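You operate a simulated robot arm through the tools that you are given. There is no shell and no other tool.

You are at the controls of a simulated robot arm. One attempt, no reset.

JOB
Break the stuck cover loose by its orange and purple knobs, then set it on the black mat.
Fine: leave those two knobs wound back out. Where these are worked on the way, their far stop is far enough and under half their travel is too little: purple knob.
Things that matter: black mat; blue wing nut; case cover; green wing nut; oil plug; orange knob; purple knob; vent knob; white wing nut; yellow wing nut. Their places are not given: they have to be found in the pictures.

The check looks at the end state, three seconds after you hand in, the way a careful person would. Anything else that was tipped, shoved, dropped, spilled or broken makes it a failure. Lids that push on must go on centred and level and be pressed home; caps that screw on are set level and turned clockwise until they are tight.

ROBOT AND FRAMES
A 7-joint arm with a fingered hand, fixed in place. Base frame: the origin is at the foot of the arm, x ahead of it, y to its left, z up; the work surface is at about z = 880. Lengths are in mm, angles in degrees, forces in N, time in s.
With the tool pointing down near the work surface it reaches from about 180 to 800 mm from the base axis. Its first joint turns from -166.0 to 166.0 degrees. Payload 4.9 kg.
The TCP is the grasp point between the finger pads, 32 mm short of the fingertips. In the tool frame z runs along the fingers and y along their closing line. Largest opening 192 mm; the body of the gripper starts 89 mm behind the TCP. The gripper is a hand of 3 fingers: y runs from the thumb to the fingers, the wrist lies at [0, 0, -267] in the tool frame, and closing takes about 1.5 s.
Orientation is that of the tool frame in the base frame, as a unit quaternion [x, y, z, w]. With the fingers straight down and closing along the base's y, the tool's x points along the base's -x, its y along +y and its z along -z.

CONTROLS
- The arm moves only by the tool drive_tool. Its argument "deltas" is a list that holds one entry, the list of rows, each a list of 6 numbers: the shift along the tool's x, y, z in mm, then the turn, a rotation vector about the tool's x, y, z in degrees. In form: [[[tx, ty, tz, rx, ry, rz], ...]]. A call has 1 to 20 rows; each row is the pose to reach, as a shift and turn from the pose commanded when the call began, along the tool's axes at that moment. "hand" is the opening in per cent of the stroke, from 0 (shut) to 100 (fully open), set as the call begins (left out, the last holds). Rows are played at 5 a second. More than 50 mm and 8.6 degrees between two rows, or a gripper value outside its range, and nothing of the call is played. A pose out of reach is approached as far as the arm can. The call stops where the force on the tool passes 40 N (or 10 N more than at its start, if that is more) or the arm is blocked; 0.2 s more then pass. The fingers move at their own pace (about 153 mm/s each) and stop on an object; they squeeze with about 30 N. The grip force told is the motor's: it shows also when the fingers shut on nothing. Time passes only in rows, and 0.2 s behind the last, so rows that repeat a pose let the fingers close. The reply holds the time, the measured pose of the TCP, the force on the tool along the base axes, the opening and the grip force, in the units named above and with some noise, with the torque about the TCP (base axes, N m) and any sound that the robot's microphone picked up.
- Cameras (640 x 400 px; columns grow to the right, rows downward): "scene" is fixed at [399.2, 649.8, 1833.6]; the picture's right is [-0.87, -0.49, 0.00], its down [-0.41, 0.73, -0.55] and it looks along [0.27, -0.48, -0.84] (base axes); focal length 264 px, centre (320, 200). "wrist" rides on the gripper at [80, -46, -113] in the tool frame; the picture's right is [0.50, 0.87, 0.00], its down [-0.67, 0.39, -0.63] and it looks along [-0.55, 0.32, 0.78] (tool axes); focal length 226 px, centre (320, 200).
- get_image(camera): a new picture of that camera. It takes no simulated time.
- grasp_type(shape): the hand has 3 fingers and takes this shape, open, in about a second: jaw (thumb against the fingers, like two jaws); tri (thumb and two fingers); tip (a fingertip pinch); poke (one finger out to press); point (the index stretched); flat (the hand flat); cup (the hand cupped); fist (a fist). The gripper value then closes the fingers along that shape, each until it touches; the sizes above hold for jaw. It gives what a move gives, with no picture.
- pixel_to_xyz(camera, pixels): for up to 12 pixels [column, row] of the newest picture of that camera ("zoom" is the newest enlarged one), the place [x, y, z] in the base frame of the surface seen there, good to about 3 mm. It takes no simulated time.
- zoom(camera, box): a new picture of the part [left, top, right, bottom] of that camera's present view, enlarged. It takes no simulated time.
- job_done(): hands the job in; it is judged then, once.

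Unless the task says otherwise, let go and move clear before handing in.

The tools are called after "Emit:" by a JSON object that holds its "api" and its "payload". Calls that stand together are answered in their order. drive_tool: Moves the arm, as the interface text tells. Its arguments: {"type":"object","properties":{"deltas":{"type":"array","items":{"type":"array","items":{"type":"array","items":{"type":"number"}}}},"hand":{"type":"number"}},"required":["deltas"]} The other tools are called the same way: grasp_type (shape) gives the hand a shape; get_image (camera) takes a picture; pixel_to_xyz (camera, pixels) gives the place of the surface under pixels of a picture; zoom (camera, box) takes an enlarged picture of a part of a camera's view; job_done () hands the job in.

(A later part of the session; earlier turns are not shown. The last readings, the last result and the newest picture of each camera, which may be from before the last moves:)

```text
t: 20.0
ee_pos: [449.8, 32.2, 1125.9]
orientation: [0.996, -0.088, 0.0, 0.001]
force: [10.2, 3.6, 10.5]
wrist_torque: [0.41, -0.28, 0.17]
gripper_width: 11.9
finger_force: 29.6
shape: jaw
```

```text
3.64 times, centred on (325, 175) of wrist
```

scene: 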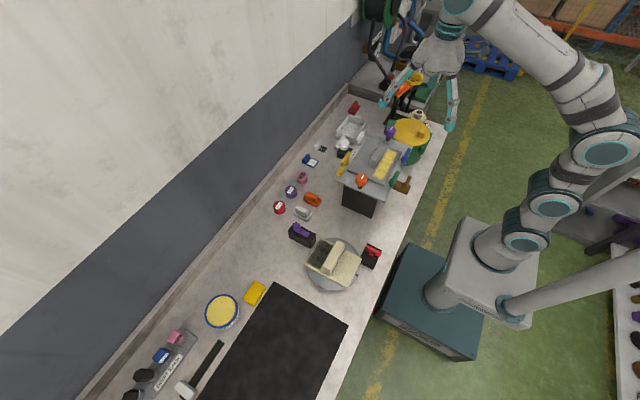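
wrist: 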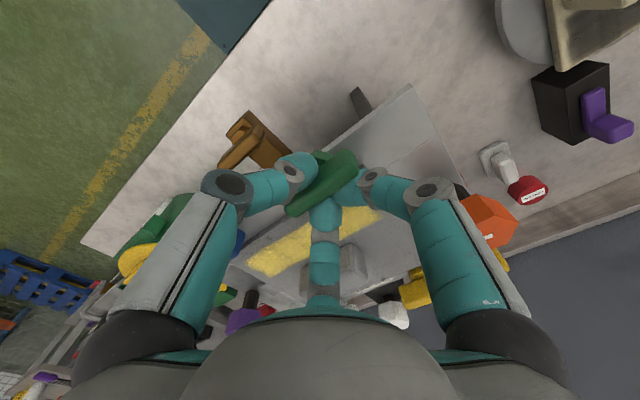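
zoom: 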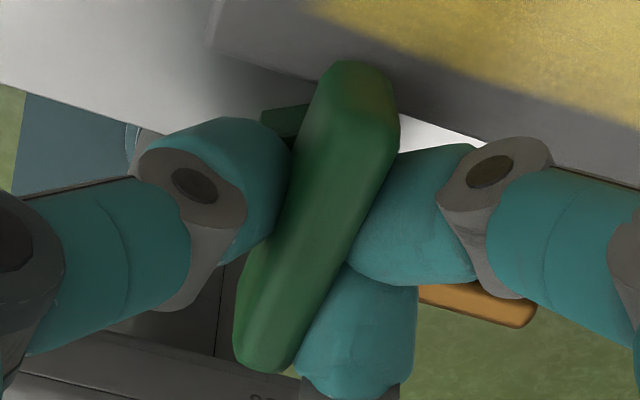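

The bar stopped at about 90° clockwise, lying across the rim and over the cover's edge – so its start position (parallel) is the one clear of the cover. I'll return it to its original angle.

Emit:
{"api": "drive_tool", "payload": {"deltas": [[[0, 0, 0, 0, 0, -7], [0, 0, 0, 0, 0, -14], [0, 0, 0, 0, 0, -21], [0, 0, 0, 0, 0, -28], [0, 0, 0, 0, 0, -35], [0, 0, 0, 0, 0, -42], [0, 0, 0, 0, 0, -49], [0, 0, 0, 0, 0, -56], [0, 0, 0, 0, 0, -63], [0, 0, 0, 0, 0, -70], [0, 0, 0, 0, 0, -77], [0, 0, 0, 0, 0, -84], [0, 0, 0, 0, 0, -90], [0, 0, 0, 0, 0, -95]]]}}

Emit:
{"api": "zoom", "payload": {"camera": "scene", "box": [370, 160, 410, 200]}}

```text
t: 23.0
ee_pos: [449.7, 32.1, 1126.5]
orientation: [0.736, 0.677, 0.0, 0.001]
force: [-2.7, -6.5, 11.6]
wrist_torque: [-0.03, 0.38, -0.05]
gripper_width: 12.0
finger_force: 29.9
shape: jaw
```

```text
10.00 times, centred on (390, 180) of scene
```

zoom: 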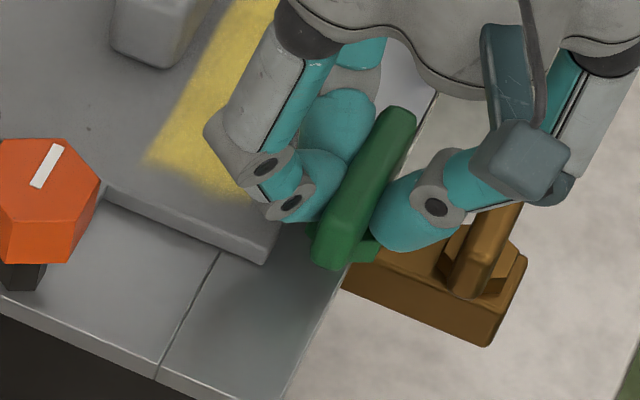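

Nearly back to the start angle; a few more degrees to seat on the stop, then open and lift.

Emit:
{"api": "drive_tool", "payload": {"deltas": [[[0, 0, 0, 0, 0, -4], [0, 0, 0, 0, 0, -7]]]}}

Emit:
{"api": "drive_tool", "payload": {"deltas": [[[0, 0, 0, 0, 0, 0], [0, 0, 0, 0, 0, 0], [0, 0, 0, 0, 0, 0], [0, 0, -20, 0, 0, 0], [0, 0, -50, 0, 0, 0], [0, 0, -90, 0, 0, 0]]], "hand": 45}}

Emit:
{"api": "zoom", "payload": {"camera": "scene", "box": [335, 120, 425, 210]}}

```text
t: 23.6
ee_pos: [449.4, 33.7, 1127.1]
orientation: [0.694, 0.72, 0.0, 0.0]
force: [-3.8, -5.5, 11.0]
wrist_torque: [-0.09, 0.39, -0.15]
gripper_width: 12.0
finger_force: 29.9
shape: jaw
```

```text
t: 25.0
ee_pos: [450.0, 33.5, 1217.0]
orientation: [0.694, 0.72, -0.001, -0.001]
force: [0.6, -0.8, 0.2]
wrist_torque: [0.0, 0.01, 0.01]
gripper_width: 86.0
finger_force: 0.1
shape: jaw
```

```text
4.44 times, centred on (380, 165) of scene
```

zoom: 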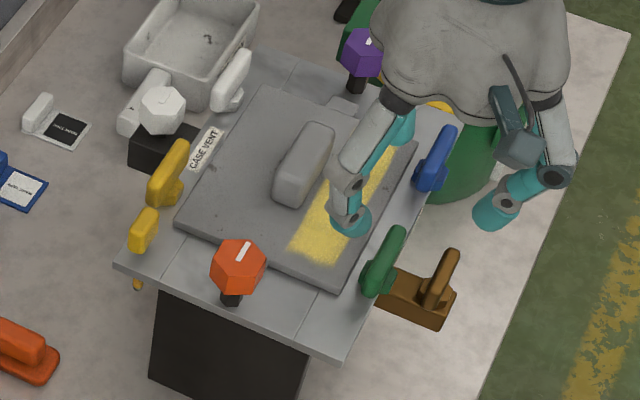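

Green is back where it was. Next I'll measure the blue, white, yellow nuts and vent/purple knobs in a zoom of the scene.

Emit:
{"api": "zoom", "payload": {"camera": "scene", "box": [385, 130, 425, 170]}}

Emit:
{"api": "pixel_to_xyz", "payload": {"camera": "zoom", "pixels": [[255, 155], [270, 160], [235, 200], [215, 240], [200, 260], [205, 285]]}}

Emit:
{"api": "zoom", "payload": {"camera": "scene", "box": [330, 130, 370, 170]}}

Emit:
{"api": "pixel_to_xyz", "payload": {"camera": "zoom", "pixels": [[240, 250], [200, 300], [240, 200], [300, 130], [360, 80], [390, 30], [195, 80], [210, 100], [180, 100], [230, 90], [200, 70], [205, 125]]}}

```text
10.00 times, centred on (405, 150) of scene
```

zoom: 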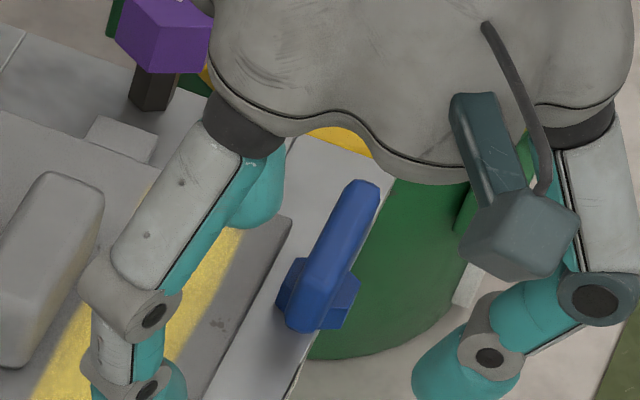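

```text
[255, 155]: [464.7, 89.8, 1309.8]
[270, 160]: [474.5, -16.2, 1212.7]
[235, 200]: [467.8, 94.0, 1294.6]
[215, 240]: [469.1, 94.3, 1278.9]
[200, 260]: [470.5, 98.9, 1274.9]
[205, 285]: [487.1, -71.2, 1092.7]
```

```text
10.00 times, centred on (350, 150) of scene
```

zoom: 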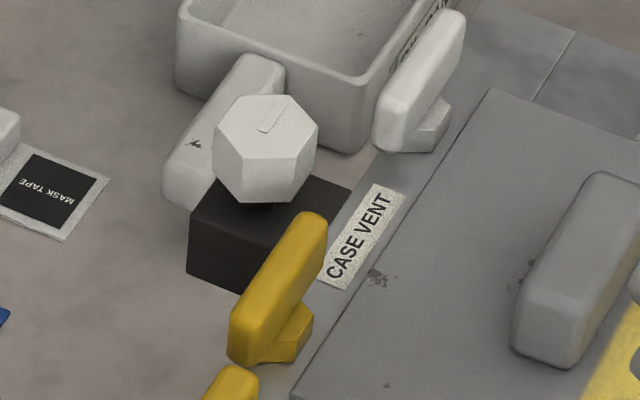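

```text
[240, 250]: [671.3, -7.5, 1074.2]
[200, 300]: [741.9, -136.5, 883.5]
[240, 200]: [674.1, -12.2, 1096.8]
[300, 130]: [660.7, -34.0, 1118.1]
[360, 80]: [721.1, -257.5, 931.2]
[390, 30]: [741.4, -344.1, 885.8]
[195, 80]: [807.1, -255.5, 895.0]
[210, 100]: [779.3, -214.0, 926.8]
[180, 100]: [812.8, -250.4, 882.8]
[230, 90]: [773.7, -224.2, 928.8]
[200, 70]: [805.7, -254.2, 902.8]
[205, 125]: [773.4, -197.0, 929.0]
```

I'll query the right pixels in this zoom: vent knob around (268,120), yellow bar (225..325), white bar (380..465).

Emit:
{"api": "pixel_to_xyz", "payload": {"camera": "zoom", "pixels": [[252, 97], [290, 97], [318, 127], [300, 158], [240, 158], [217, 130], [305, 215], [322, 240], [236, 310], [262, 325], [440, 20], [395, 100]]}}

Emit:
{"api": "zoom", "payload": {"camera": "scene", "box": [375, 110, 425, 170]}}

Emit:
{"api": "pixel_to_xyz", "payload": {"camera": "zoom", "pixels": [[350, 195], [375, 200], [330, 250], [300, 290], [315, 305], [130, 80], [160, 30], [190, 60]]}}

```text
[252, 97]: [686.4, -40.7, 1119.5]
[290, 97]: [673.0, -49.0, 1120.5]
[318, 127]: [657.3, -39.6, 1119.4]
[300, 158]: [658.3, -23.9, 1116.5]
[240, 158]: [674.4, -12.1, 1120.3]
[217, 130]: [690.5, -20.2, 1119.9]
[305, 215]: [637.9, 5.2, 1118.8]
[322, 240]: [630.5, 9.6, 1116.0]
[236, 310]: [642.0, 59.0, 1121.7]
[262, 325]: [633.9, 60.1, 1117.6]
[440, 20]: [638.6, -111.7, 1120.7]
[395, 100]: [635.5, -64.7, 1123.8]
```

```text
6.67 times, centred on (400, 140) of scene
```

zoom: 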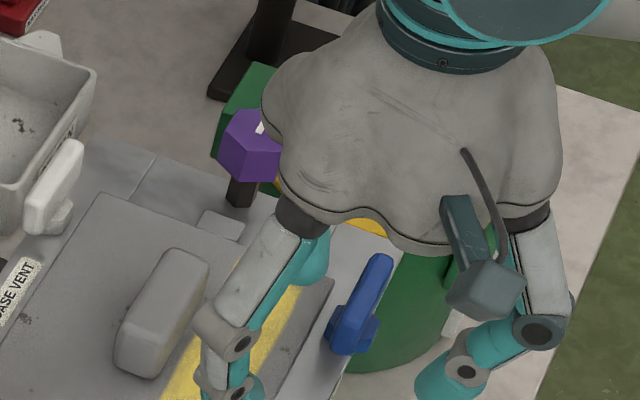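

```text
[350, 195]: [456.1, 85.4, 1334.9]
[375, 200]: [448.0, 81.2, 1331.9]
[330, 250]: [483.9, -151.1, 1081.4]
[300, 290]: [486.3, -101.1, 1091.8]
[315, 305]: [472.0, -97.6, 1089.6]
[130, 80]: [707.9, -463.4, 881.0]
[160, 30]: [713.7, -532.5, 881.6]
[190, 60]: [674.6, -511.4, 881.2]
```

Blue is at about (450,-93), white (637,-93), yellow (637,33), vent knob (673,-31). I'll test the blue nut next.

Emit:
{"api": "drive_tool", "payload": {"deltas": [[[-32, -1, 0, 0, 0, 1], [-64, -2, 0, 0, 0, 2], [-96, -3.5, 0, 0, 0, 2], [-126.5, -4.7, 10, 0, 0, 2], [-126.5, -4.7, 40, 0, 0, 2], [-126.5, -4.7, 70, 0, 0, 2], [-126.5, -4.7, 90, 0, 0, 2]]]}}

Emit:
{"api": "get_image", "payload": {"camera": "wrist"}}

Emit:
{"api": "zoom", "payload": {"camera": "scene", "box": [365, 110, 445, 190]}}

```text
t: 26.6
ee_pos: [450.2, -95.6, 1127.1]
orientation: [0.707, 0.707, 0.0, 0.0]
force: [-0.8, -0.1, 0.1]
wrist_torque: [0.0, -0.01, 0.04]
gripper_width: 86.0
finger_force: 0.1
shape: jaw
```

```text
taken
```

wrist: 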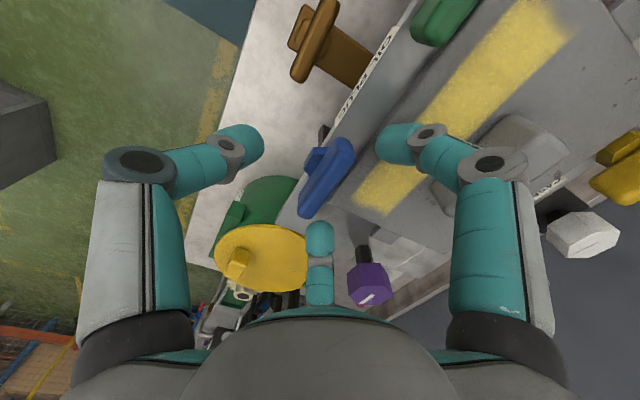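

```text
5.00 times, centred on (405, 150) of scene
```

zoom: 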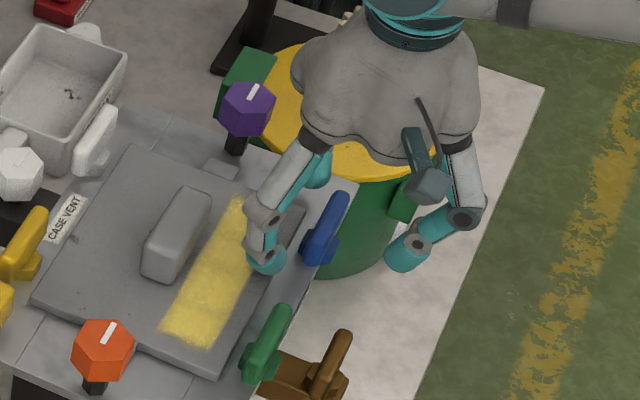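

Blue bar is positioned between the fingers like green was. Closing, then turning counter-clockwise 15°.

Emit:
{"api": "drive_tool", "payload": {"deltas": [[[0, 0, 0, 0, 0, 0], [0, 0, 0, 0, 0, 0], [0, 0, 0, 0, 0, 0], [0, 0, 0, 0, 0, 0], [0, 0, 0, 0, 0, 0], [0, 0, 0, 0, 0, 0]]], "hand": 0}}

Emit:
{"api": "drive_tool", "payload": {"deltas": [[[0, 0, 0, 0, 0, -4], [0, 0, 0, 0, 0, -8], [0, 0, 0, 0, 0, -12], [0, 0, 0, 0, 0, -15]]]}}

Emit:
{"api": "zoom", "payload": {"camera": "scene", "box": [385, 130, 425, 170]}}

```text
t: 28.0
ee_pos: [449.2, -93.9, 1125.4]
orientation: [0.707, 0.707, 0.0, -0.001]
force: [-7.0, -1.0, 3.9]
wrist_torque: [0.01, 0.45, 0.02]
gripper_width: 12.8
finger_force: 30.3
shape: jaw
```

```text
t: 29.0
ee_pos: [450.2, -94.1, 1127.3]
orientation: [0.608, 0.794, 0.0, 0.0]
force: [-11.5, 6.2, 9.6]
wrist_torque: [0.03, 0.66, -0.29]
gripper_width: 12.1
finger_force: 30.0
shape: jaw
```

```text
10.00 times, centred on (405, 150) of scene
```

zoom: 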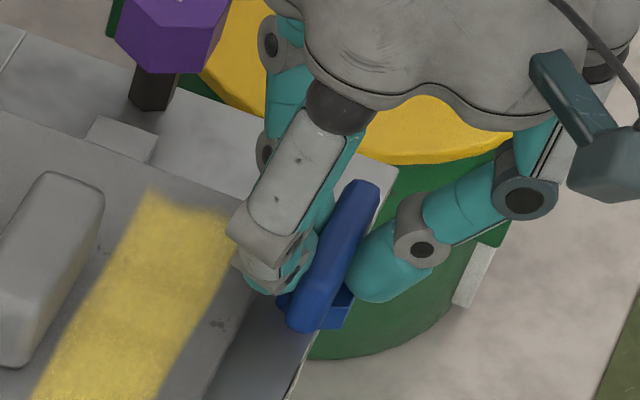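

Blue is also blocked counter-clockwise, same as green. I'll undo the tool turn, release, and go test the orange knob gently.

Emit:
{"api": "drive_tool", "payload": {"deltas": [[[0, 0, 0, 0, 0, 5], [0, 0, 0, 0, 0, 10], [0, 0, 0, 0, 0, 15]]]}}

Emit:
{"api": "drive_tool", "payload": {"deltas": [[[0, 0, 0, 0, 0, 0], [0, 0, 0, 0, 0, 0], [0, 0, 0, 0, 0, 0], [0, 0, -20, 0, 0, 0], [0, 0, -50, 0, 0, 0], [0, 0, -90, 0, 0, 0], [40, 19, -90, 0, 0, 0], [80, 38, -90, 0, 0, 0], [120, 57, -90, 0, 0, 0], [160, 76, -90, 0, 0, 0], [197, 95, -90, 0, 0, 0]]], "hand": 45}}

Emit:
{"api": "get_image", "payload": {"camera": "wrist"}}

Emit:
{"api": "zoom", "payload": {"camera": "scene", "box": [365, 110, 445, 190]}}

```text
t: 29.8
ee_pos: [449.9, -94.2, 1126.2]
orientation: [0.707, 0.707, 0.0, 0.001]
force: [-8.0, 1.8, 10.9]
wrist_torque: [-0.02, 0.54, 0.08]
gripper_width: 12.2
finger_force: 30.0
shape: jaw
```

```text
t: 32.2
ee_pos: [544.1, 104.5, 1217.1]
orientation: [0.707, 0.707, 0.0, 0.001]
force: [-0.5, -0.7, -0.4]
wrist_torque: [0.02, -0.03, 0.0]
gripper_width: 86.4
finger_force: 0.0
shape: jaw
```

```text
taken
```

wrist: 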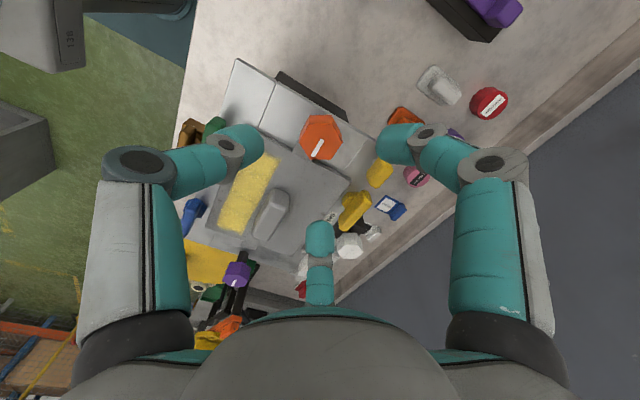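

```text
5.00 times, centred on (405, 150) of scene
```

zoom: 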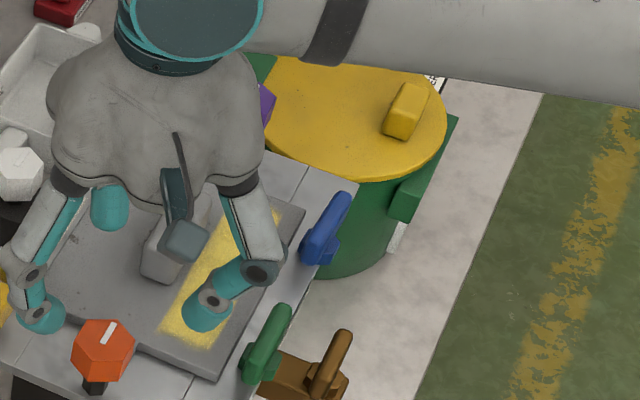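

The orange knob (321,137) is centred below. Descending 87 mm and closing gently on it.

Emit:
{"api": "drive_tool", "payload": {"deltas": [[[0, 0, 25, 0, 0, 0], [0, 0, 50, 0, 0, 0], [0, 0, 70, 0, 0, 0], [0, 0, 87, 0, 0, 0], [0, 0, 87, 0, 0, 0]]]}}

Emit:
{"api": "drive_tool", "payload": {"deltas": [[[0, 0, 0, 0, 0, 0], [0, 0, 0, 0, 0, 0], [0, 0, 0, 0, 0, 0], [0, 0, 0, 0, 0, 0], [0, 0, 0, 0, 0, 0], [0, 0, 0, 0, 0, 0]]], "hand": 0}}

Emit:
{"api": "get_image", "payload": {"camera": "wrist"}}

Emit:
{"api": "zoom", "payload": {"camera": "scene", "box": [325, 140, 405, 220]}}

```text
t: 33.4
ee_pos: [545.2, 103.6, 1128.9]
orientation: [0.707, 0.707, 0.001, 0.0]
force: [0.2, -0.2, -0.2]
wrist_torque: [0.0, -0.01, 0.03]
gripper_width: 86.1
finger_force: 0.0
shape: jaw
```

```text
t: 34.8
ee_pos: [544.6, 102.9, 1127.9]
orientation: [0.707, 0.707, 0.0, -0.001]
force: [-1.4, 0.9, -21.7]
wrist_torque: [0.01, 0.03, -0.03]
gripper_width: 28.2
finger_force: 29.9
shape: jaw
```

```text
taken
```

wrist: 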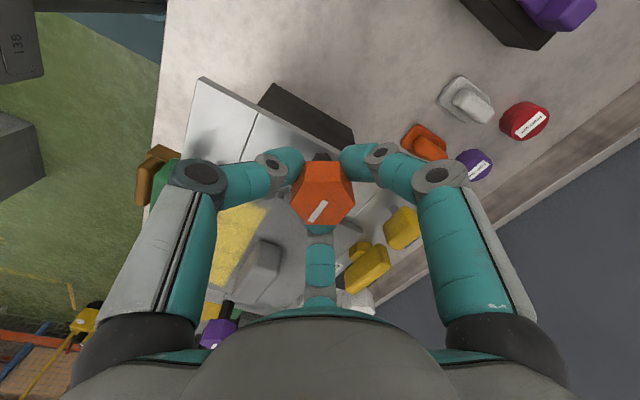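

```text
5.00 times, centred on (365, 180) of scene
```

zoom: 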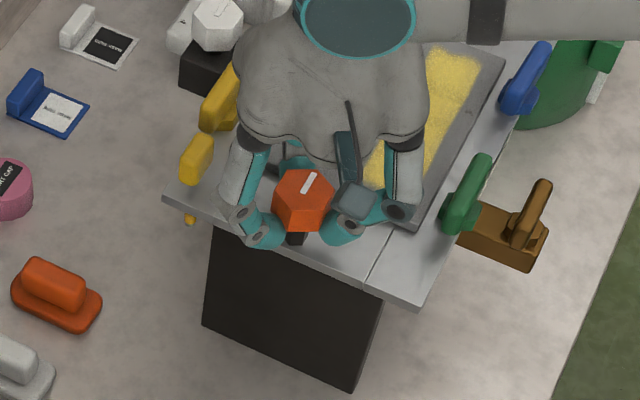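

Gripped, but the tool is pulled down 22 N, so the tips hook under the knob's lower edge. I'll reopen slightly, lower 6 mm, and close again.

Emit:
{"api": "drive_tool", "payload": {"deltas": [[[0, 0, 0, 0, 0, 0], [0, 0, 0, 0, 0, 0], [0, 0, 0, 0, 0, 0], [0, 0, 3, 0, 0, 0], [0, 0, 6, 0, 0, 0]]], "hand": 28}}

Emit:
{"api": "drive_tool", "payload": {"deltas": [[[0, 0, 0, 0, 0, 0], [0, 0, 0, 0, 0, 0], [0, 0, 0, 0, 0, 0], [0, 0, 0, 0, 0, 0], [0, 0, 0, 0, 0, 0]]], "hand": 0}}

```text
t: 36.0
ee_pos: [544.9, 103.2, 1124.2]
orientation: [0.707, 0.707, 0.0, 0.0]
force: [1.5, -1.0, 0.6]
wrist_torque: [0.01, -0.02, -0.01]
gripper_width: 53.4
finger_force: 0.1
shape: jaw
```

```text
t: 37.2
ee_pos: [544.4, 102.9, 1120.4]
orientation: [0.707, 0.707, -0.003, -0.001]
force: [-4.0, 0.3, -33.7]
wrist_torque: [-0.04, 0.19, 0.01]
gripper_width: 19.8
finger_force: 29.8
shape: jaw
```

Lower is worse (width 19.8, -34 N): the tips close under the knob. The contact point is about 14 mm below the TCP, so I'll reopen, raise to z≈1138 and close there.

Emit:
{"api": "drive_tool", "payload": {"deltas": [[[0, 0, 0, 0, 0, 0], [0, 0, 0, 0, 0, 0], [0, 0, 0, 0, 0, 0], [0, 0, -5, 0, 0, 0], [0, 0, -10, 0, 0, 0], [0, 0, -15, 0, 0, 0]]], "hand": 35}}

Emit:
{"api": "drive_tool", "payload": {"deltas": [[[0, 0, 0, 0, 0, 0], [0, 0, 0, 0, 0, 0], [0, 0, 0, 0, 0, 0], [0, 0, 0, 0, 0, 0], [0, 0, 0, 0, 0, 0]]], "hand": 0}}

Emit:
{"api": "zoom", "payload": {"camera": "scene", "box": [335, 150, 385, 210]}}

```text
t: 38.6
ee_pos: [545.4, 103.6, 1139.3]
orientation: [0.707, 0.707, -0.001, -0.001]
force: [-0.4, 0.0, -0.6]
wrist_torque: [0.01, -0.01, -0.02]
gripper_width: 66.5
finger_force: 0.0
shape: jaw
```

```text
t: 39.8
ee_pos: [545.0, 103.5, 1138.2]
orientation: [0.707, 0.707, -0.001, -0.001]
force: [-1.1, 0.3, -5.6]
wrist_torque: [0.01, 0.06, 0.01]
gripper_width: 29.8
finger_force: 30.2
shape: jaw
```

```text
6.67 times, centred on (360, 180) of scene
```

zoom: 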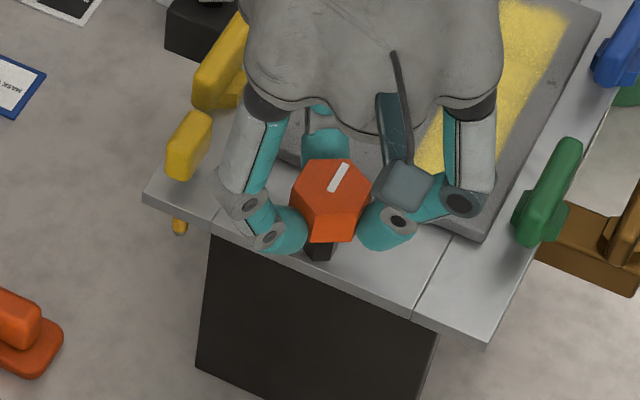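

Well-balanced grip now. Testing a small clockwise turn of the orange knob.

Emit:
{"api": "drive_tool", "payload": {"deltas": [[[0, 0, 0, 0, 0, 3], [0, 0, 0, 0, 0, 6], [0, 0, 0, 0, 0, 9], [0, 0, 0, 0, 0, 12]]]}}

Emit:
{"api": "zoom", "payload": {"camera": "scene", "box": [335, 150, 385, 210]}}

```text
t: 40.8
ee_pos: [544.8, 103.7, 1138.1]
orientation: [0.777, 0.629, -0.001, 0.0]
force: [-3.2, -0.7, -7.5]
wrist_torque: [0.0, 0.15, 0.04]
gripper_width: 29.9
finger_force: 29.8
shape: jaw
```

```text
6.67 times, centred on (360, 180) of scene
```

zoom: 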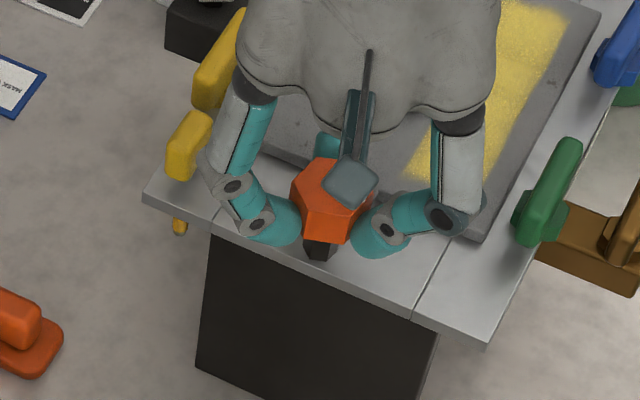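

The knob follows clockwise with little torque (0.04). I'll return it and test counter-clockwise past the start for a stop.

Emit:
{"api": "drive_tool", "payload": {"deltas": [[[0, 0, 0, 0, 0, -4], [0, 0, 0, 0, 0, -8], [0, 0, 0, 0, 0, -12], [0, 0, 0, 0, 0, -16], [0, 0, 0, 0, 0, -20], [0, 0, 0, 0, 0, -24]]]}}

Emit:
{"api": "zoom", "payload": {"camera": "scene", "box": [335, 150, 385, 210]}}

Emit:
{"api": "zoom", "payload": {"camera": "wrist", "box": [250, 120, 400, 250]}}

```text
t: 42.2
ee_pos: [543.5, 105.7, 1138.5]
orientation: [0.629, 0.778, 0.0, -0.001]
force: [-4.0, 17.2, -8.0]
wrist_torque: [0.28, 0.12, -0.59]
gripper_width: 29.7
finger_force: 29.6
shape: jaw
```

```text
6.67 times, centred on (360, 180) of scene
```

zoom: 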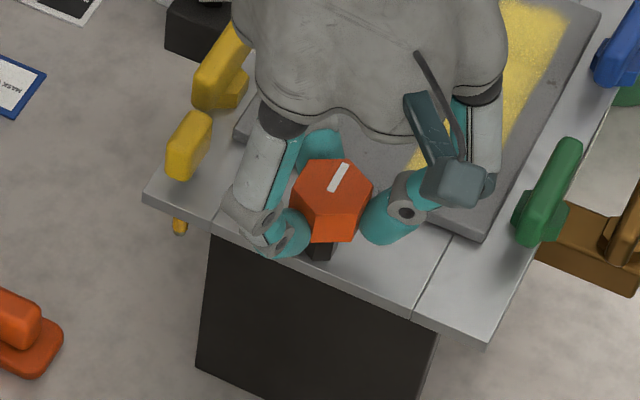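

```text
3.08 times, centred on (325, 185) of wrist
```

zoom: 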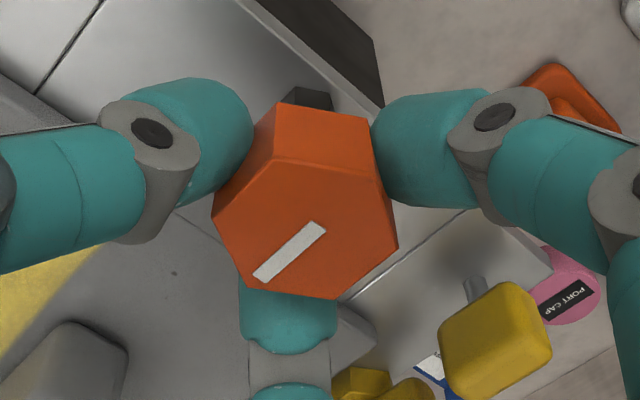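

Orange is blocked counter-clockwise at its start, so clockwise winds it in. Now I'll release it and test the vent knob at (673,-31) the same way.

Emit:
{"api": "drive_tool", "payload": {"deltas": [[[0, 0, 0, 0, 0, 6], [0, 0, 0, 0, 0, 12]]]}}

Emit:
{"api": "drive_tool", "payload": {"deltas": [[[0, 0, 0, 0, 0, 0], [0, 0, 0, 0, 0, 0], [0, 0, 0, 0, 0, 0], [0, 0, -20, 0, 0, 0], [0, 0, -50, 0, 0, 0], [0, 0, -80, 0, 0, 0], [-33, 32, -80, 0, 0, 0], [-67, 64, -80, 0, 0, 0], [-100, 96, -80, 0, 0, 0], [-134.5, 128, -80, 0, 0, 0]]], "hand": 45}}

Emit:
{"api": "get_image", "payload": {"camera": "wrist"}}

Emit:
{"api": "zoom", "payload": {"camera": "scene", "box": [310, 100, 410, 200]}}

```text
t: 42.8
ee_pos: [544.4, 103.6, 1138.2]
orientation: [0.707, 0.707, 0.0, 0.001]
force: [-2.1, 8.2, -9.2]
wrist_torque: [0.22, 0.05, 0.02]
gripper_width: 29.3
finger_force: 30.0
shape: jaw
```

```text
t: 45.0
ee_pos: [673.4, -31.3, 1220.1]
orientation: [0.707, 0.708, 0.0, 0.0]
force: [-0.5, 0.2, 0.9]
wrist_torque: [-0.03, 0.0, -0.01]
gripper_width: 86.4
finger_force: 0.1
shape: jaw
```

```text
taken
```

wrist: 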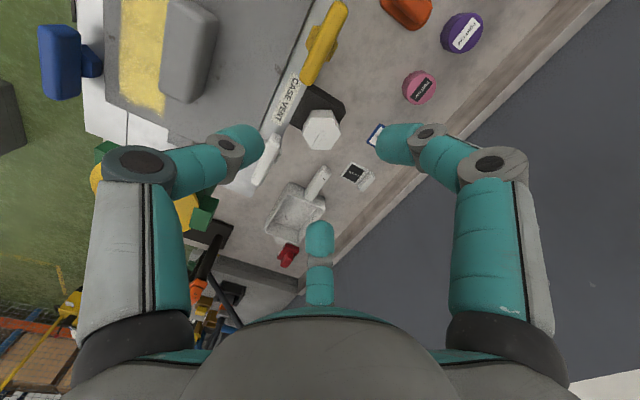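

```text
4.00 times, centred on (360, 150) of scene
```

zoom: 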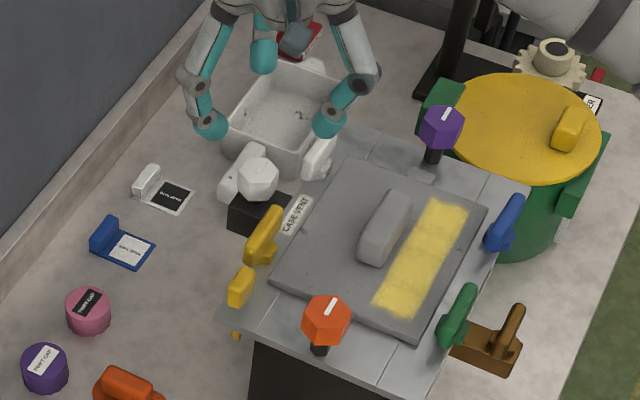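

The vent knob (321,132) is centred below. Descending and closing on it.

Emit:
{"api": "drive_tool", "payload": {"deltas": [[[0, 0, 30, 0, 0, 0], [0, 0, 60, 0, 0, 0], [0, 0, 80, 0, 0, 0], [0, 0, 94, 0, 0, 0], [0, 0, 94, 0, 0, 0]]]}}

Emit:
{"api": "drive_tool", "payload": {"deltas": [[[0, 0, 0, 0, 0, 0], [0, 0, 0, 0, 0, 0], [0, 0, 0, 0, 0, 0], [0, 0, 0, 0, 0, 0], [0, 0, 0, 0, 0, 0], [0, 0, 0, 0, 0, 0]]], "hand": 0}}

Emit:
{"api": "zoom", "payload": {"camera": "wrist", "box": [250, 120, 400, 250]}}

Emit:
{"api": "zoom", "payload": {"camera": "scene", "box": [320, 120, 370, 170]}}

```text
t: 46.2
ee_pos: [672.3, -30.6, 1124.1]
orientation: [0.707, 0.707, 0.001, 0.001]
force: [-0.1, 0.1, 0.6]
wrist_torque: [0.0, 0.01, -0.02]
gripper_width: 86.4
finger_force: 0.0
shape: jaw
```

```text
t: 47.6
ee_pos: [672.5, -31.0, 1124.6]
orientation: [0.707, 0.708, -0.001, -0.001]
force: [1.5, 1.0, -4.3]
wrist_torque: [-0.05, -0.02, -0.02]
gripper_width: 27.0
finger_force: 30.1
shape: jaw
```

```text
3.08 times, centred on (325, 185) of wrist
```

zoom: 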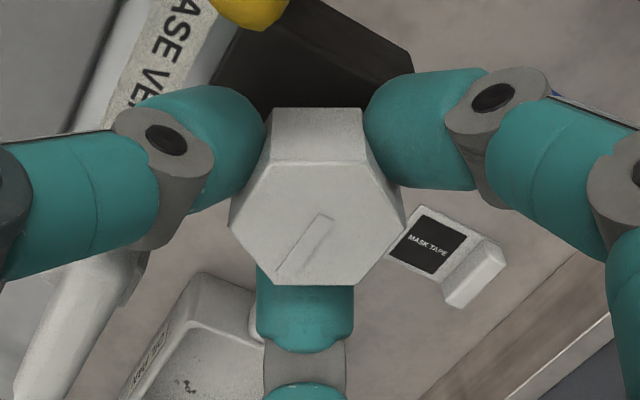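

```text
8.00 times, centred on (345, 145) of scene
```

zoom: 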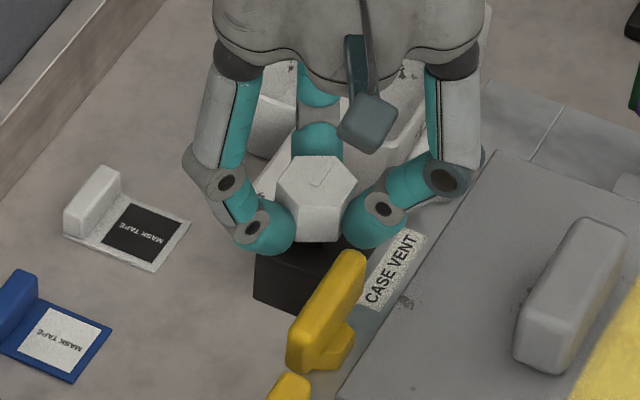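

Vent knob gripped well. Testing a small counter-clockwise turn (12°).

Emit:
{"api": "drive_tool", "payload": {"deltas": [[[0, 0, 0, 0, 0, -4], [0, 0, 0, 0, 0, -8], [0, 0, 0, 0, 0, -12]]]}}

Emit:
{"api": "zoom", "payload": {"camera": "scene", "box": [320, 120, 370, 170]}}

```text
t: 48.4
ee_pos: [672.8, -31.6, 1124.6]
orientation: [0.629, 0.778, 0.0, 0.0]
force: [1.0, -1.5, -6.6]
wrist_torque: [-0.04, -0.07, -0.03]
gripper_width: 27.1
finger_force: 30.2
shape: jaw
```

```text
8.00 times, centred on (345, 145) of scene
```

zoom: 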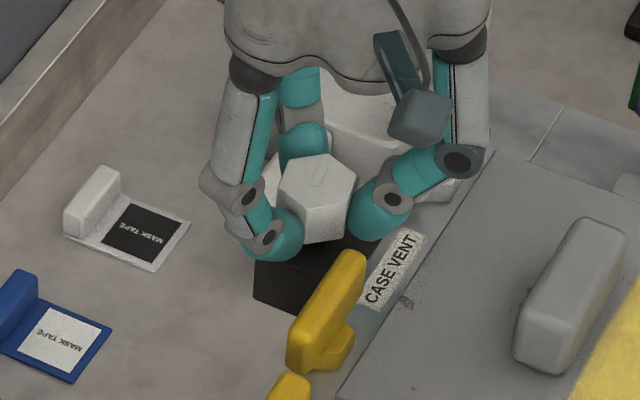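

The vent turns counter-clockwise freely (0.03 N·m). I'll check the other direction past the start.

Emit:
{"api": "drive_tool", "payload": {"deltas": [[[0, 0, 0, 0, 0, 5], [0, 0, 0, 0, 0, 10], [0, 0, 0, 0, 0, 15], [0, 0, 0, 0, 0, 20], [0, 0, 0, 0, 0, 24]]]}}

Emit:
{"api": "zoom", "payload": {"camera": "scene", "box": [320, 120, 370, 170]}}

```text
t: 49.6
ee_pos: [671.8, -33.3, 1124.6]
orientation: [0.777, 0.63, -0.001, 0.0]
force: [-3.6, -11.0, -6.9]
wrist_torque: [-0.15, 0.14, 0.38]
gripper_width: 26.7
finger_force: 29.3
shape: jaw
```

```text
8.00 times, centred on (345, 145) of scene
```

zoom: 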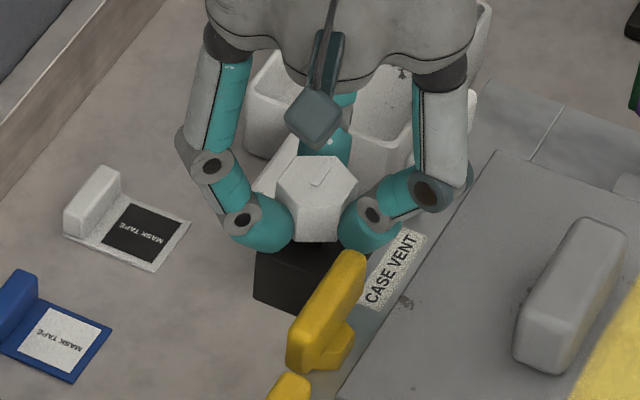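

At its start the vent is against its clockwise (closed) stop, so it is shut; counter-clockwise opens it. The nuts are already at their counter-clockwise (undone, clear-of-cover) stops. Venting before jacking is the careful order, so I'll open the vent and watch for sound and its far stop.

Emit:
{"api": "drive_tool", "payload": {"deltas": [[[0, 0, 0, 0, 0, -6], [0, 0, 0, 0, 0, -12], [0, 0, 0, 0, 0, -18], [0, 0, 0, 0, 0, -24], [0, 0, 0, 0, 0, -30], [0, 0, 0, 0, 0, -36], [0, 0, 0, 0, 0, -42], [0, 0, 0, 0, 0, -48], [0, 0, 0, 0, 0, -54], [0, 0, 0, 0, 0, -60], [0, 0, 0, 0, 0, -66]]]}}

Emit:
{"api": "zoom", "payload": {"camera": "scene", "box": [320, 120, 370, 170]}}

```text
t: 52.1
ee_pos: [671.0, -26.4, 1126.8]
orientation: [0.307, 0.952, 0.0, -0.003]
force: [-6.6, 12.5, 5.7]
wrist_torque: [-2.5, 1.73, -0.98]
gripper_width: 23.7
finger_force: 29.4
shape: jaw
stopped in row 11: the force on the tool passed its limit at 45 N (the readings are from after the stop); the commanded pose is now the measured one
```

```text
8.00 times, centred on (345, 145) of scene
```

zoom: 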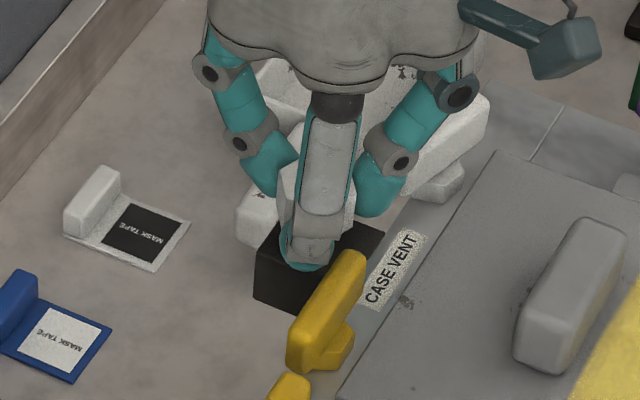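

A finger hit a neighbouring wing nut (force limit). I'll back off clockwise and look at the white and yellow nuts.

Emit:
{"api": "drive_tool", "payload": {"deltas": [[[0, 0, 0, 0, 0, 5], [0, 0, 0, 0, 0, 10], [0, 0, 0, 0, 0, 15], [0, 0, 0, 0, 0, 20]]]}}

Emit:
{"api": "zoom", "payload": {"camera": "scene", "box": [320, 120, 370, 170]}}

Emit:
{"api": "get_image", "payload": {"camera": "wrist"}}

```text
t: 53.1
ee_pos: [672.0, -29.0, 1126.3]
orientation: [0.469, 0.883, 0.0, -0.001]
force: [2.0, 0.8, -6.8]
wrist_torque: [0.08, -0.14, 0.03]
gripper_width: 25.0
finger_force: 29.8
shape: jaw
```

```text
8.00 times, centred on (345, 145) of scene
```

zoom: 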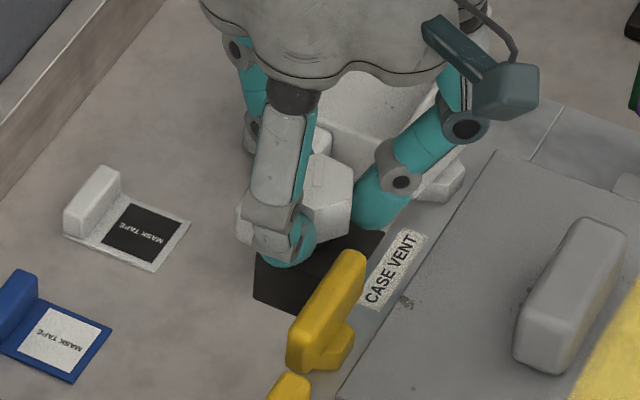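

```text
taken
```

wrist: 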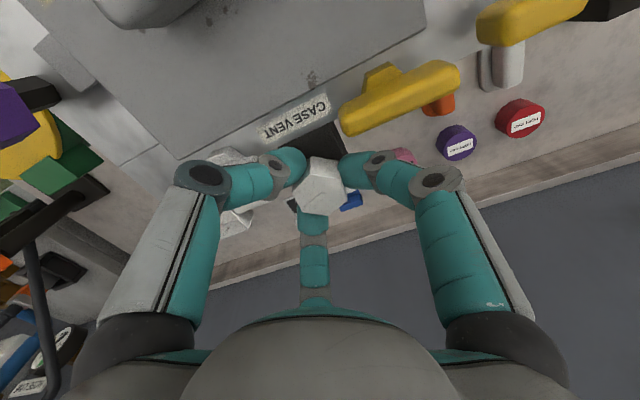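

Opening slightly and lifting to inspect the vent and the white/yellow nuts.

Emit:
{"api": "drive_tool", "payload": {"deltas": [[[0, 0, 0, 0, 0, 0], [0, 0, 0, 0, 0, 0], [0, 0, 0, 0, 0, 0], [0, 0, -20, 0, 0, 0], [0, 0, -50, 0, 0, 0], [0, 0, -90, 0, 0, 0]]], "hand": 28}}

Emit:
{"api": "zoom", "payload": {"camera": "scene", "box": [320, 120, 370, 170]}}

Emit:
{"api": "get_image", "payload": {"camera": "wrist"}}

```text
t: 54.5
ee_pos: [672.3, -28.9, 1215.9]
orientation: [0.469, 0.883, 0.0, -0.001]
force: [0.1, -0.2, -0.2]
wrist_torque: [0.0, 0.02, 0.01]
gripper_width: 54.0
finger_force: 0.0
shape: jaw
```

```text
8.00 times, centred on (345, 145) of scene
```

zoom: 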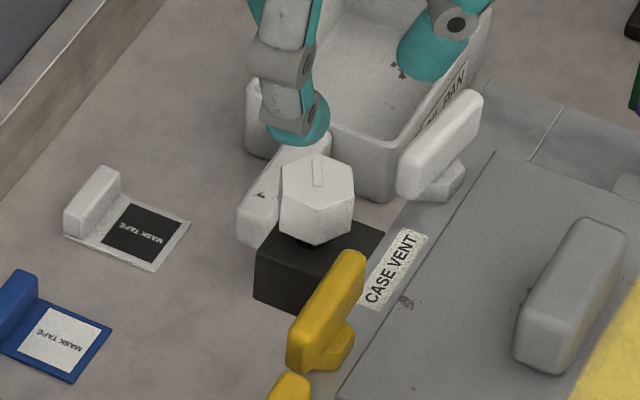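

```text
taken
```

wrist: 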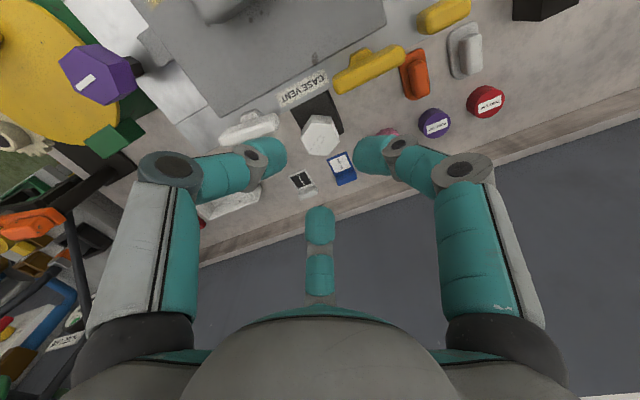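

The white nut was nudged a little clockwise (I'll put it back afterwards); the vent mark has turned about 35–40°. I'll regrip the vent higher with the thumb angled between the two nuts so nothing else is touched.

Emit:
{"api": "drive_tool", "payload": {"deltas": [[[-2.1, -0.6, 0, 0, 0, 8], [-2.1, -0.6, 0, 0, 0, 16], [-2.1, -0.6, 0, 0, 0, 24], [-2.1, -0.6, 0, 0, 0, 32], [-2.1, -0.6, 0, 0, 0, 40], [-2.1, -0.6, 0, 0, 0, 48], [-2.1, -0.6, 0, 0, 0, 56], [-2.1, -0.6, 30, 0, 0, 56], [-2.1, -0.6, 60, 0, 0, 56], [-2.1, -0.6, 84, 0, 0, 56], [-2.1, -0.6, 84, 0, 0, 56]]], "hand": 30}}

Emit:
{"api": "drive_tool", "payload": {"deltas": [[[0, 0, 0, 0, 0, 0], [0, 0, 0, 0, 0, 0], [0, 0, 0, 0, 0, 0], [0, 0, 0, 0, 0, 0], [0, 0, 0, 0, 0, 0]]], "hand": 0}}

Emit:
{"api": "drive_tool", "payload": {"deltas": [[[0, 0, 0, 0, 0, -6], [0, 0, 0, 0, 0, -12], [0, 0, 0, 0, 0, -18], [0, 0, 0, 0, 0, -24], [0, 0, 0, 0, 0, -30], [0, 0, 0, 0, 0, -36], [0, 0, 0, 0, 0, -42]]]}}

Emit:
{"api": "zoom", "payload": {"camera": "scene", "box": [320, 120, 370, 170]}}

```text
t: 56.9
ee_pos: [671.7, -29.7, 1131.1]
orientation: [0.829, 0.56, -0.001, -0.001]
force: [-0.6, -0.5, 0.0]
wrist_torque: [-0.01, 0.02, -0.05]
gripper_width: 57.3
finger_force: 0.1
shape: jaw
```

```text
t: 58.1
ee_pos: [672.5, -29.1, 1131.9]
orientation: [0.829, 0.56, 0.0, -0.002]
force: [-0.6, 0.4, -6.4]
wrist_torque: [0.01, 0.03, 0.02]
gripper_width: 27.4
finger_force: 30.2
shape: jaw
```

```text
t: 59.7
ee_pos: [671.9, -31.0, 1131.8]
orientation: [0.572, 0.82, 0.0, -0.001]
force: [3.5, -7.7, -17.7]
wrist_torque: [-0.25, -0.03, -0.06]
gripper_width: 26.5
finger_force: 30.2
shape: jaw
```

```text
8.00 times, centred on (345, 145) of scene
```

zoom: 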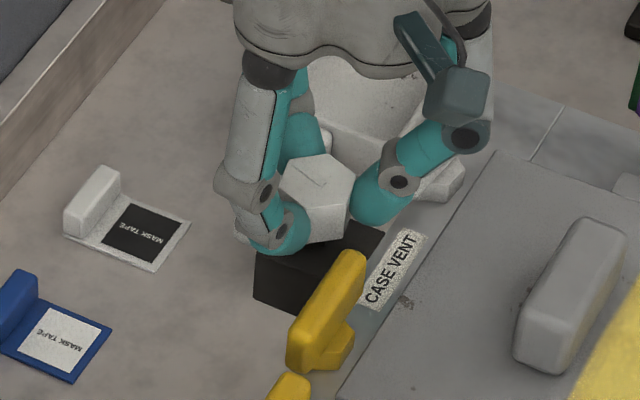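

No stop yet (0.06 N·m). Regripping and turning another 42° counter-clockwise.

Emit:
{"api": "drive_tool", "payload": {"deltas": [[[0, 0, 0, 0, 0, 0], [0, 0, 0, 0, 0, 0], [0, 0, 0, 0, 0, 6], [0, 0, 0, 0, 0, 12], [0, 0, 0, 0, 0, 18], [0, 0, 0, 0, 0, 24], [0, 0, 0, 0, 0, 30], [0, 0, 0, 0, 0, 36], [0, 0, 0, 0, 0, 42], [0, 0, 0, 0, 0, 42]]], "hand": 30}}

Emit:
{"api": "drive_tool", "payload": {"deltas": [[[0, 0, 0, 0, 0, 0], [0, 0, 0, 0, 0, 0], [0, 0, 0, 0, 0, 0], [0, 0, 0, 0, 0, 0], [0, 0, 0, 0, 0, 0]]], "hand": 0}}

Emit:
{"api": "drive_tool", "payload": {"deltas": [[[0, 0, 0, 0, 0, -6], [0, 0, 0, 0, 0, -12], [0, 0, 0, 0, 0, -18], [0, 0, 0, 0, 0, -24], [0, 0, 0, 0, 0, -30], [0, 0, 0, 0, 0, -36], [0, 0, 0, 0, 0, -42]]]}}

Emit:
{"api": "zoom", "payload": {"camera": "scene", "box": [320, 120, 370, 170]}}

```text
t: 61.9
ee_pos: [671.9, -30.2, 1133.5]
orientation: [0.829, 0.559, 0.0, 0.0]
force: [0.2, 0.2, -0.3]
wrist_torque: [0.06, -0.01, 0.01]
gripper_width: 57.2
finger_force: 0.0
shape: jaw
```

```text
t: 63.1
ee_pos: [671.2, -30.1, 1132.1]
orientation: [0.829, 0.56, -0.001, -0.001]
force: [-1.9, -1.1, -4.7]
wrist_torque: [0.0, 0.04, 0.03]
gripper_width: 31.8
finger_force: 29.9
shape: jaw
```

```text
t: 64.7
ee_pos: [672.8, -28.8, 1131.2]
orientation: [0.572, 0.82, 0.001, -0.002]
force: [0.4, -0.3, -8.8]
wrist_torque: [-0.16, 0.06, -0.18]
gripper_width: 30.1
finger_force: 30.0
shape: jaw
```

```text
8.00 times, centred on (345, 145) of scene
```

zoom: 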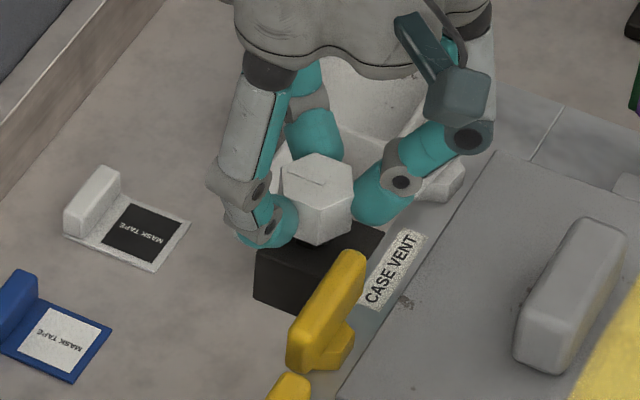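

The vent stopped at about 90° open (torque building, mark nearly still). Releasing, lifting, and turning the hand round to set the white nut back against its stop.

Emit:
{"api": "drive_tool", "payload": {"deltas": [[[0, 0, 0, 0, 0, 0], [0, 0, 0, 0, 0, 0], [0, 0, 0, 0, 0, 0], [0, 0, -20, 0, 0, 0], [0, 0, -50, 0, 0, 0], [0, 0, -90, 0, 0, 0]]], "hand": 30}}

Emit:
{"api": "drive_tool", "payload": {"deltas": [[[0, 0, 0, 0, 0, -8], [0, 0, 0, 0, 0, -16], [0, 0, 0, 0, 0, -24], [0, 0, 0, 0, 0, -32], [0, 0, 0, 0, 0, -40], [0, 0, 0, 0, 0, -48], [0, 0, 0, 0, 0, -56], [0, 0, 0, 0, 0, -64], [0, 0, 0, 0, 0, -72], [0, 0, 0, 0, 0, -80], [0, 0, 0, 0, 0, -88], [0, 0, 0, 0, 0, -96], [0, 0, 0, 0, 0, -104], [0, 0, 0, 0, 0, -112], [0, 0, 0, 0, 0, -120], [0, 0, 0, 0, 0, -128], [0, 0, 0, 0, 0, -136], [0, 0, 0, 0, 0, -144], [0, 0, 0, 0, 0, -152], [0, 0, 0, 0, 0, -160]]]}}

Emit:
{"api": "zoom", "payload": {"camera": "scene", "box": [320, 110, 370, 170]}}

Emit:
{"api": "get_image", "payload": {"camera": "wrist"}}

```text
t: 66.1
ee_pos: [672.2, -29.5, 1222.2]
orientation: [0.573, 0.82, 0.002, -0.002]
force: [-0.1, -1.1, -0.5]
wrist_torque: [0.0, 0.02, -0.02]
gripper_width: 57.4
finger_force: 0.1
shape: jaw
```

```text
t: 70.3
ee_pos: [672.6, -29.2, 1223.2]
orientation: [-0.682, 0.732, 0.001, 0.0]
force: [0.8, 0.4, -0.3]
wrist_torque: [0.01, -0.01, 0.0]
gripper_width: 57.5
finger_force: 0.0
shape: jaw
out of reach, approached as far as the arm can: row 20
```

```text
6.67 times, centred on (345, 140) of scene
```

zoom: 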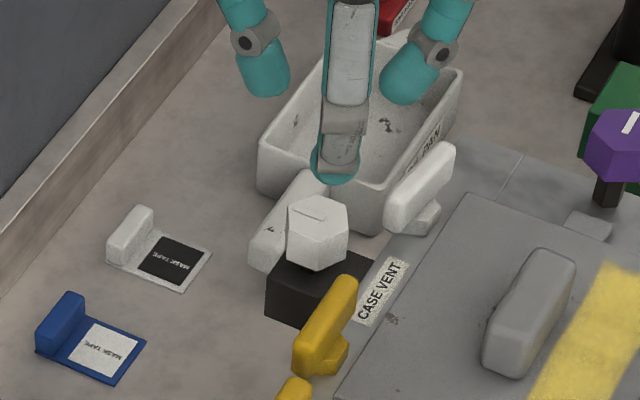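

```text
taken
```

wrist: 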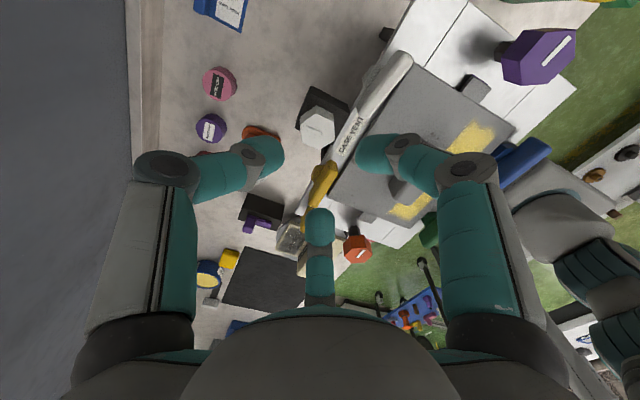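

The hand reached its wrist limit near the wanted angle, which is close enough. The white bar is visibly turned ~12°. Moving over it, descending and closing.

Emit:
{"api": "drive_tool", "payload": {"deltas": [[[33, 15, 0, 0, 0, 0], [66.2, 30.9, 0, 0, 0, 0], [66.2, 30.9, 35, 0, 0, 0], [66.2, 30.9, 65, 0, 0, 0], [66.2, 30.9, 85, 0, 0, 0], [66.2, 30.9, 95, 0, 0, 0], [66.2, 30.9, 95, 0, 0, 0]]], "hand": 40}}

Emit:
{"api": "get_image", "payload": {"camera": "wrist"}}

Emit:
{"api": "zoom", "payload": {"camera": "scene", "box": [330, 100, 400, 170]}}

```text
t: 71.9
ee_pos: [635.5, -57.7, 1125.2]
orientation: [-0.669, 0.744, -0.007, -0.006]
force: [-0.7, -1.1, -0.9]
wrist_torque: [0.02, -0.02, -0.03]
gripper_width: 76.4
finger_force: 0.0
shape: jaw
out of reach, approached as far as the arm can: row 1, 2, 3, 4, 5, 6, 7
```

```text
taken
```

wrist: 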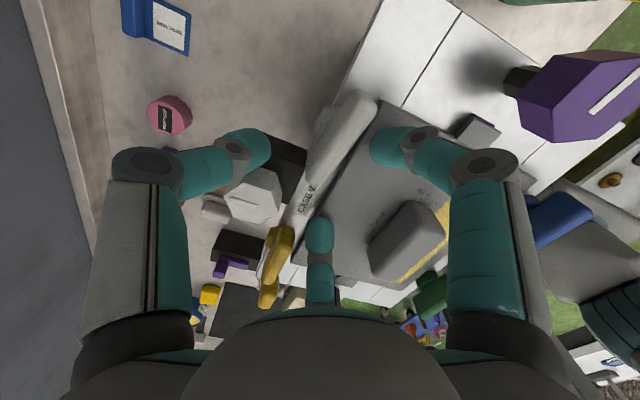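

```text
5.71 times, centred on (365, 135) of scene
```

zoom: 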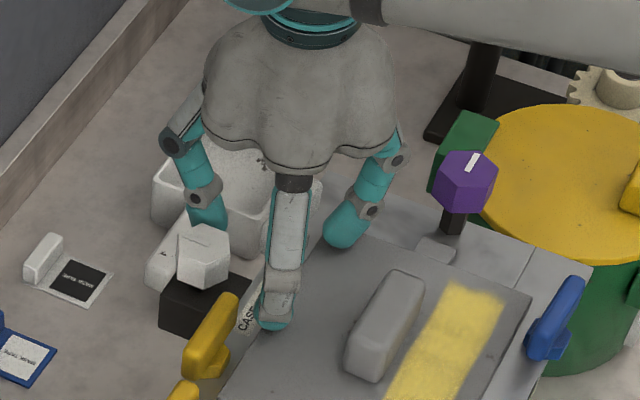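

The wrist limit kept the hand short of the white nut (y=-58), no contact. I'll lift straight up and turn the hand back to a comfortable angle, then nudge the white bar back with closed fingers.

Emit:
{"api": "drive_tool", "payload": {"deltas": [[[0, 0, -20, 0, 0, 0], [0, 0, -50, 0, 0, 0], [0, 0, -90, 0, 0, 0]]]}}

Emit:
{"api": "drive_tool", "payload": {"deltas": [[[0, 0, 0, 0, 0, 8], [0, 0, 0, 0, 0, 16], [0, 0, 0, 0, 0, 24], [0, 0, 0, 0, 0, 32], [0, 0, 0, 0, 0, 40], [0, 0, 0, 0, 0, 48], [0, 0, 0, 0, 0, 56], [0, 0, 0, 0, 0, 64], [0, 0, 0, 0, 0, 72], [0, 0, 0, 0, 0, 80], [0, 0, 0, 0, 0, 88], [0, 0, 0, 0, 0, 96], [0, 0, 0, 0, 0, 104], [0, 0, 0, 0, 0, 112], [0, 0, 0, 0, 0, 116]]], "hand": 0}}

Emit:
{"api": "zoom", "payload": {"camera": "scene", "box": [330, 100, 400, 170]}}

```text
t: 72.7
ee_pos: [634.9, -40.9, 1214.7]
orientation: [-0.676, 0.737, 0.0, -0.001]
force: [0.1, -0.6, -0.5]
wrist_torque: [-0.01, 0.03, 0.02]
gripper_width: 76.7
finger_force: 0.0
shape: jaw
out of reach, approached as far as the arm can: row 1, 2, 3
```

```text
t: 75.9
ee_pos: [634.0, -42.7, 1215.3]
orientation: [0.261, 0.965, 0.001, 0.0]
force: [1.1, -0.6, -0.2]
wrist_torque: [-0.01, 0.0, 0.0]
gripper_width: 0.0
finger_force: 30.1
shape: jaw
```

```text
5.71 times, centred on (365, 135) of scene
```

zoom: 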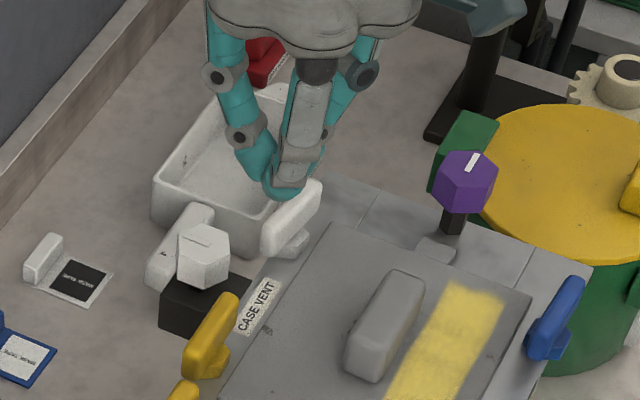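

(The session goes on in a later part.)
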